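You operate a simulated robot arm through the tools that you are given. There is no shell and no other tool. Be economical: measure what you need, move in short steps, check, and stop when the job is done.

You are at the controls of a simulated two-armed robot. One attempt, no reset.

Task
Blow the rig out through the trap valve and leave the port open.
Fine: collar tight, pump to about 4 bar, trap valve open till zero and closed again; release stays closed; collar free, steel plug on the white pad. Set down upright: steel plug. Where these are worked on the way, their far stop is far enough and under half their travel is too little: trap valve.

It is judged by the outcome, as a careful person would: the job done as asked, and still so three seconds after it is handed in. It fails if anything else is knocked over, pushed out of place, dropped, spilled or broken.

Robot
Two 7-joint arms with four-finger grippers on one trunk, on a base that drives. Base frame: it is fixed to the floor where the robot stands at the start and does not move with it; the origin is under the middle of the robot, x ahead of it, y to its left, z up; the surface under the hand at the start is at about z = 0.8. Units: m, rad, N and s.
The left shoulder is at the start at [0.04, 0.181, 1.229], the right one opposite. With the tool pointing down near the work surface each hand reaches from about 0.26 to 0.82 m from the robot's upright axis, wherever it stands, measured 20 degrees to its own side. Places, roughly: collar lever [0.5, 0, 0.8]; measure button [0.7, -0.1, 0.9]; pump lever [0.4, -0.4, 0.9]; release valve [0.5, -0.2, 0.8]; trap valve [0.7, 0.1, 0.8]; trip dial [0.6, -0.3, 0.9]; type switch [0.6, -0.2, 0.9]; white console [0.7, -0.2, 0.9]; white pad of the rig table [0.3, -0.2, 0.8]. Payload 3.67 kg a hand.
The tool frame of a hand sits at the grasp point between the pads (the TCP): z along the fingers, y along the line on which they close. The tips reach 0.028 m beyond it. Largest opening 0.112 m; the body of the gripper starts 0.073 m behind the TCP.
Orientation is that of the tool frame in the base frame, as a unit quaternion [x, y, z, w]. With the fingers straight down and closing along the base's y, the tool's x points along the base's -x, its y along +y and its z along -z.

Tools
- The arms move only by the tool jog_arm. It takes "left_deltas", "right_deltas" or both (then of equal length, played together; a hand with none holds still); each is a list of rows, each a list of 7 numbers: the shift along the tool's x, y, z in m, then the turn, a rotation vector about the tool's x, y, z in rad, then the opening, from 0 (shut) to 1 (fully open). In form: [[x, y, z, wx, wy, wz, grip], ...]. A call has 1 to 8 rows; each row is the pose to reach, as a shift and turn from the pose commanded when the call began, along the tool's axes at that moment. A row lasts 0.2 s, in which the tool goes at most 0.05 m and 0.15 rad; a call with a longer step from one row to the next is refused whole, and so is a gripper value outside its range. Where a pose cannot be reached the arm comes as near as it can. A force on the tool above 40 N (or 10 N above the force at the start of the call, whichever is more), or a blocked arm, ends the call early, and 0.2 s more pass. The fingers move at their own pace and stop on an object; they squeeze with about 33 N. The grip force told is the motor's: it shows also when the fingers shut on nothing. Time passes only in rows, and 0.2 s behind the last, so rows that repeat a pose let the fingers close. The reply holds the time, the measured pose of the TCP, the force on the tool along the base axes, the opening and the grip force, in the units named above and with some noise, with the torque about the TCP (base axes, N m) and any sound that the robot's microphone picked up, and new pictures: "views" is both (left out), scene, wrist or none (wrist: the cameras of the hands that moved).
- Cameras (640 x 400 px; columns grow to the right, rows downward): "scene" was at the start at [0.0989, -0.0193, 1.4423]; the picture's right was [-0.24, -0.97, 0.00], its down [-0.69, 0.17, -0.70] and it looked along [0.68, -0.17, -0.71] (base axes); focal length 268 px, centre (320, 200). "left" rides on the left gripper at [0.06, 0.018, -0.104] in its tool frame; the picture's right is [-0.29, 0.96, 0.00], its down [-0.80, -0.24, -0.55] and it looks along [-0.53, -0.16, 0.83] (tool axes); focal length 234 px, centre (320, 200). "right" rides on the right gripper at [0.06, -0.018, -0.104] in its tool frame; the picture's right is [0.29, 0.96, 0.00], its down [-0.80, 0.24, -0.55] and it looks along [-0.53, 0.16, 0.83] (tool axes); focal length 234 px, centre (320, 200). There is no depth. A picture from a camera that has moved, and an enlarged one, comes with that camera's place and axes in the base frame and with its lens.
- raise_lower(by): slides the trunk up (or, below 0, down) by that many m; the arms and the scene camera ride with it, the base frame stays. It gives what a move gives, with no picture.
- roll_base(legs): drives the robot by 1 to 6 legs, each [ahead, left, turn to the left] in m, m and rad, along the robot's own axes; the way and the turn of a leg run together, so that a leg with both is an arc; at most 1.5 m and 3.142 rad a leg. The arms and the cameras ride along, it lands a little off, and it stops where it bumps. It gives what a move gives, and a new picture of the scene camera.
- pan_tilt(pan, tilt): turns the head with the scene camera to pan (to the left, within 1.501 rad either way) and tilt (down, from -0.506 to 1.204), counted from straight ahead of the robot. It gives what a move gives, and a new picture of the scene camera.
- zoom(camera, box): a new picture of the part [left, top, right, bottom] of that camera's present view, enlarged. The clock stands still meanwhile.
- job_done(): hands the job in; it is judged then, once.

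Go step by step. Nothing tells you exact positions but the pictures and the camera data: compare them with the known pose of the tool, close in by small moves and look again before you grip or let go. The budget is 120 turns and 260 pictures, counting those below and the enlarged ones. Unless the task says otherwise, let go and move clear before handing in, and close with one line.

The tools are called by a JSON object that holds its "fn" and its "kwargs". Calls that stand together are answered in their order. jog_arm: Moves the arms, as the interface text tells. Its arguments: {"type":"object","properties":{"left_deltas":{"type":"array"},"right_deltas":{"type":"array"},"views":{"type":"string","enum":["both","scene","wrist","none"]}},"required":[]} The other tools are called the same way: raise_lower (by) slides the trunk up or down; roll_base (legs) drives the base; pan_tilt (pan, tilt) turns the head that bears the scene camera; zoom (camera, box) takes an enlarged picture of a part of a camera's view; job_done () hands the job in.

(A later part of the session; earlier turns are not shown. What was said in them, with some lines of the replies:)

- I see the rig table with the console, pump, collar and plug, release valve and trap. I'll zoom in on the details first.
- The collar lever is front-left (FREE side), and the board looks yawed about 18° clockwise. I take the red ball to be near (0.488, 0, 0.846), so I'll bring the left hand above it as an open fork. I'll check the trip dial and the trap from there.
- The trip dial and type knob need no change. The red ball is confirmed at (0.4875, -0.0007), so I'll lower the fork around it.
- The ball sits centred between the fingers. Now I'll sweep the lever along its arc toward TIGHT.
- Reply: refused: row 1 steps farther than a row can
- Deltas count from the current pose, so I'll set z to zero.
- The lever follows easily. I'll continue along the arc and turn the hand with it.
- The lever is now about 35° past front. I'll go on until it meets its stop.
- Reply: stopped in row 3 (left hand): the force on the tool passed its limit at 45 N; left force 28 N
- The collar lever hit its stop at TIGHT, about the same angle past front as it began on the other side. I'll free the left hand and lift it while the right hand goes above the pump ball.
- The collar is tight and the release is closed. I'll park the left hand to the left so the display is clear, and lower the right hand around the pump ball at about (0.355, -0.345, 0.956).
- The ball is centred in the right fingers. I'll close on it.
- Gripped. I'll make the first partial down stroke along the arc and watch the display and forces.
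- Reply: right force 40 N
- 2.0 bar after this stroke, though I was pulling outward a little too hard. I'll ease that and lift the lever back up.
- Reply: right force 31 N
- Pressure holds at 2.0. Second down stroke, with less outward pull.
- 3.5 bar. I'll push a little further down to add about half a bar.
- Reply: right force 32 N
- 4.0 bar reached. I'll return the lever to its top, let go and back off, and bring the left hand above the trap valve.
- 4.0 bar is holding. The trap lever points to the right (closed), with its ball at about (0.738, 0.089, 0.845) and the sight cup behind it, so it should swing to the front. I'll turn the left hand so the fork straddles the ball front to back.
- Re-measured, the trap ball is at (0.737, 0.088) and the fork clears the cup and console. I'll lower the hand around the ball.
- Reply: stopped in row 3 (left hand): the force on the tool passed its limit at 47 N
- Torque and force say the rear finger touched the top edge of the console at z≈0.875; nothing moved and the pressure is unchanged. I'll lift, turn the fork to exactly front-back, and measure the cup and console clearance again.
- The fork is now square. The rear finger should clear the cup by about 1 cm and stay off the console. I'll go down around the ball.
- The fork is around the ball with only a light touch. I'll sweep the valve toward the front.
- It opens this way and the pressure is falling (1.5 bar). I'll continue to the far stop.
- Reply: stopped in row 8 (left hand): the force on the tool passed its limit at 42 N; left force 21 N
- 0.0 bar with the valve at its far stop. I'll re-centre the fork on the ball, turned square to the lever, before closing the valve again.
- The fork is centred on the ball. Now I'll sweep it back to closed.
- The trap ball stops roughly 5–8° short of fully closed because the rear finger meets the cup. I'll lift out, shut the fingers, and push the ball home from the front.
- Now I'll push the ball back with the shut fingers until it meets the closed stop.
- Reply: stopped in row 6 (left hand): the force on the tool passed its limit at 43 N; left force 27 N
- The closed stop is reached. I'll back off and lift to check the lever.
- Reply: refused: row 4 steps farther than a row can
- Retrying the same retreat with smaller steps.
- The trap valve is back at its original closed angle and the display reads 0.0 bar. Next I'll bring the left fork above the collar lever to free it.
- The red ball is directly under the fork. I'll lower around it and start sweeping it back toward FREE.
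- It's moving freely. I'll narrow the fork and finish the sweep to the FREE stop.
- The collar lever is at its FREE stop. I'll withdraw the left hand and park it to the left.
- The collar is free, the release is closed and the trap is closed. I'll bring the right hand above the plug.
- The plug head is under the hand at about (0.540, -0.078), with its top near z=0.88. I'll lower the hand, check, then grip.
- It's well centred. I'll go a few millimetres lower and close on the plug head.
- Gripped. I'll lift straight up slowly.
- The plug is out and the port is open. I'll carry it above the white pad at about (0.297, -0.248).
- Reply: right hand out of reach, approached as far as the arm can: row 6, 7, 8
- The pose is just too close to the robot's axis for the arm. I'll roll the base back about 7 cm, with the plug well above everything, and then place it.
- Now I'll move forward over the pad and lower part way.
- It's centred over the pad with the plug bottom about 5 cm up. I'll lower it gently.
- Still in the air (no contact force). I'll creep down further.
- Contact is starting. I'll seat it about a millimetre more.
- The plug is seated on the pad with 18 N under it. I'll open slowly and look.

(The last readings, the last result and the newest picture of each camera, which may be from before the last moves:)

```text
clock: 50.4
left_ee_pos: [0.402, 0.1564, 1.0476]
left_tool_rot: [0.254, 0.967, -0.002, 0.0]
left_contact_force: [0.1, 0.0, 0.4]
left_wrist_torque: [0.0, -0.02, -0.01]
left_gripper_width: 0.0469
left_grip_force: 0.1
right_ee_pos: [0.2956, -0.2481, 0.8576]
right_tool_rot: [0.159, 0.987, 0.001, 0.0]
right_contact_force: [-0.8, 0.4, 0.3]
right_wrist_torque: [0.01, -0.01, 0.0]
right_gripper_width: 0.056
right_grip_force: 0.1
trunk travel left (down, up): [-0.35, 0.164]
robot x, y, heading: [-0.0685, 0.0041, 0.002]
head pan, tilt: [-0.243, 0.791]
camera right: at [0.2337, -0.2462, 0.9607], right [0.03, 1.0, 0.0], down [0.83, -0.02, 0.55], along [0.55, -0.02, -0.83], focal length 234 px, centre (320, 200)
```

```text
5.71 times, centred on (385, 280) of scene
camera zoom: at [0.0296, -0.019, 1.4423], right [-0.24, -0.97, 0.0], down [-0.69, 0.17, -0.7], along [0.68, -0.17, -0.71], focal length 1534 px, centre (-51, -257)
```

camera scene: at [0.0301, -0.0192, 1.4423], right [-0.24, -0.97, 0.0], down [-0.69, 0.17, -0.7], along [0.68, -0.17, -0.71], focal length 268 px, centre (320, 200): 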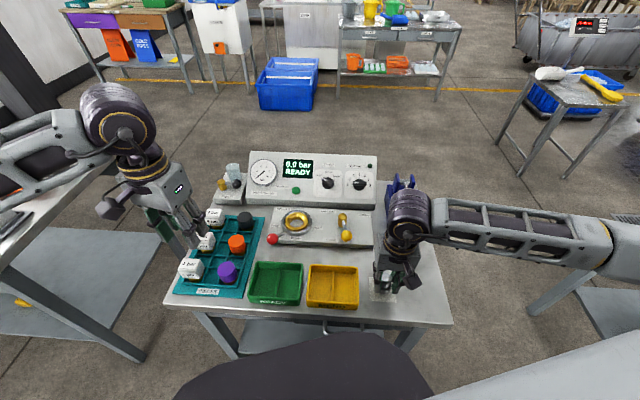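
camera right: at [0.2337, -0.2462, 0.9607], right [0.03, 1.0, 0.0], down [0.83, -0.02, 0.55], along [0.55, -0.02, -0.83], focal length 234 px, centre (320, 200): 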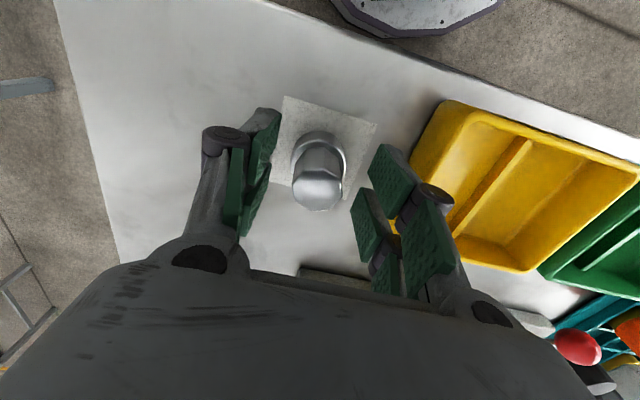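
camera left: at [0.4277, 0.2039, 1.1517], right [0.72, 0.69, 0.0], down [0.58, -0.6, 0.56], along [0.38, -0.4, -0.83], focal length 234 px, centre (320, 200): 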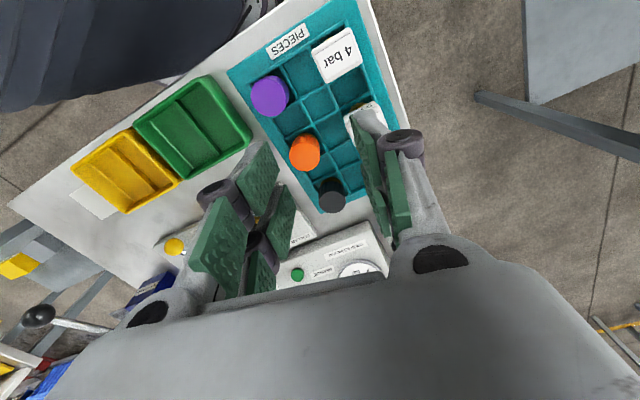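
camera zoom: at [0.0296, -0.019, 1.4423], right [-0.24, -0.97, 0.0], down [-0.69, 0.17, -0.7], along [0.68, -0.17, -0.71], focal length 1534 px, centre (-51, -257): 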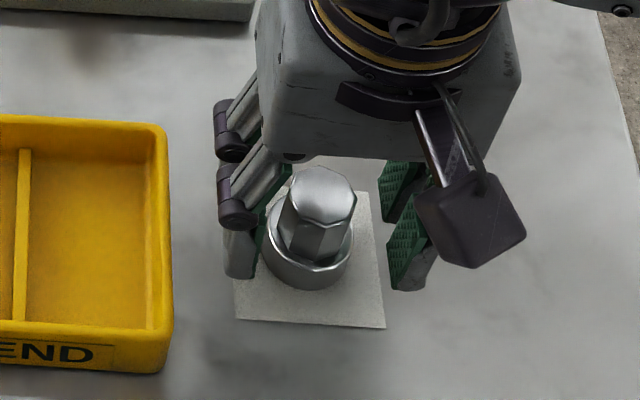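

The plug stands upright on the pad and is free of the fingers. I'll lift straight up and check the whole rig.

{"fn": "jog_arm", "kwargs": {"right_deltas": [[0, 0, -0.02, 0, 0, 0, 0.6], [0, 0, -0.06, 0, 0, 0, 0.6], [0, 0, -0.105, 0, 0, 0, 0.6], [0, 0, -0.15, 0, 0, 0, 0.6], [-0.01, -0.045, -0.16, 0, 0, 0, 0.6], [-0.01, -0.09, -0.16, 0, 0, 0, 0.6], [-0.01, -0.13, -0.16, 0, 0, 0, 0.6]], "views": "scene"}}

{"fn": "zoom", "kwargs": {"camera": "scene", "box": [160, 150, 460, 330]}}

{"fn": "zoom", "kwargs": {"camera": "scene", "box": [210, 150, 390, 250]}}

```text
clock: 52.0
left_ee_pos: [0.4008, 0.1569, 1.0492]
left_tool_rot: [0.253, 0.967, 0.0, 0.001]
left_contact_force: [-0.1, -0.1, 0.0]
left_wrist_torque: [-0.01, -0.01, 0.04]
left_gripper_width: 0.0468
left_grip_force: 0.0
right_ee_pos: [0.2651, -0.3741, 1.0166]
right_tool_rot: [0.158, 0.987, 0.001, 0.0]
right_contact_force: [-0.5, -0.3, 0.3]
right_wrist_torque: [0.04, -0.02, -0.06]
right_gripper_width: 0.0674
right_grip_force: 0.0
trunk travel left (down, up): [-0.35, 0.164]
robot x, y, heading: [-0.0674, -0.0015, -0.004]
head pan, tilt: [-0.243, 0.791]
camera scene: at [0.0288, -0.0186, 1.4425], right [-0.24, -0.97, 0.0], down [-0.69, 0.17, -0.7], along [0.68, -0.17, -0.71], focal length 268 px, centre (320, 200)
```

scene: 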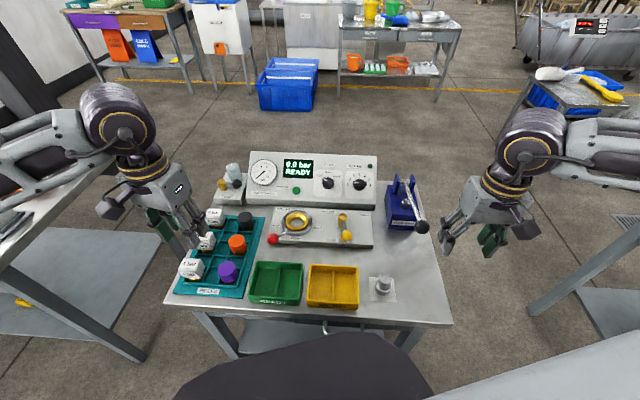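

```text
2.13 times, centred on (310, 240) of scene
camera zoom: at [0.0288, -0.0186, 1.4425], right [-0.24, -0.97, 0.0], down [-0.69, 0.17, -0.7], along [0.68, -0.17, -0.71], focal length 573 px, centre (341, 115)
```

zoom: 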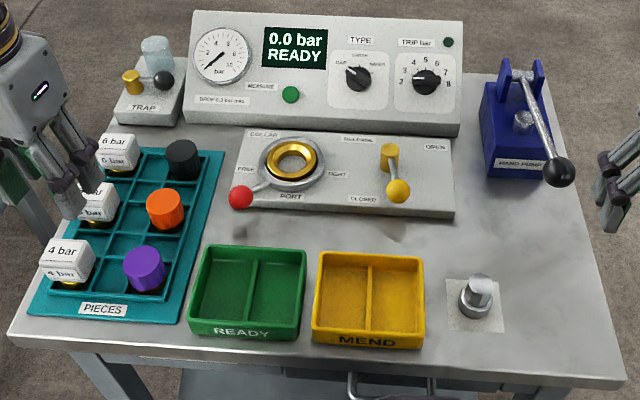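

```text
3.56 times, centred on (300, 200) of scene
camera zoom: at [0.0288, -0.0186, 1.4425], right [-0.24, -0.97, 0.0], down [-0.69, 0.17, -0.7], along [0.68, -0.17, -0.71], focal length 954 px, centre (391, 200)
```

zoom: 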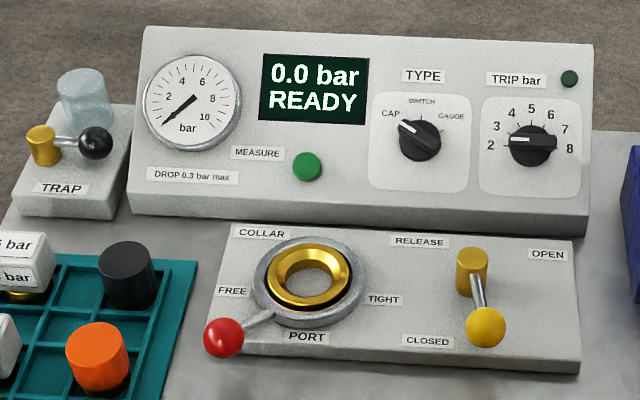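

Everything looks right: the plug is upright on the pad, the port is open, the collar is free, trap and release are closed, and the display reads 0.0 bar. Both hands are clear, so I'm handing in.

{"fn": "job_done", "kwargs": {}}

```text
The job is handed in.
```

I blew the rig out from 4.0 bar to zero through the trap valve and closed the valve again. The release stayed closed, the collar is free, and the steel plug stands upright on the white pad with the port open. On the way, a left-hand finger bumped the console's top edge, and the hand pressed lightly on the trap, probably its clear cup. Neither appears to have moved.
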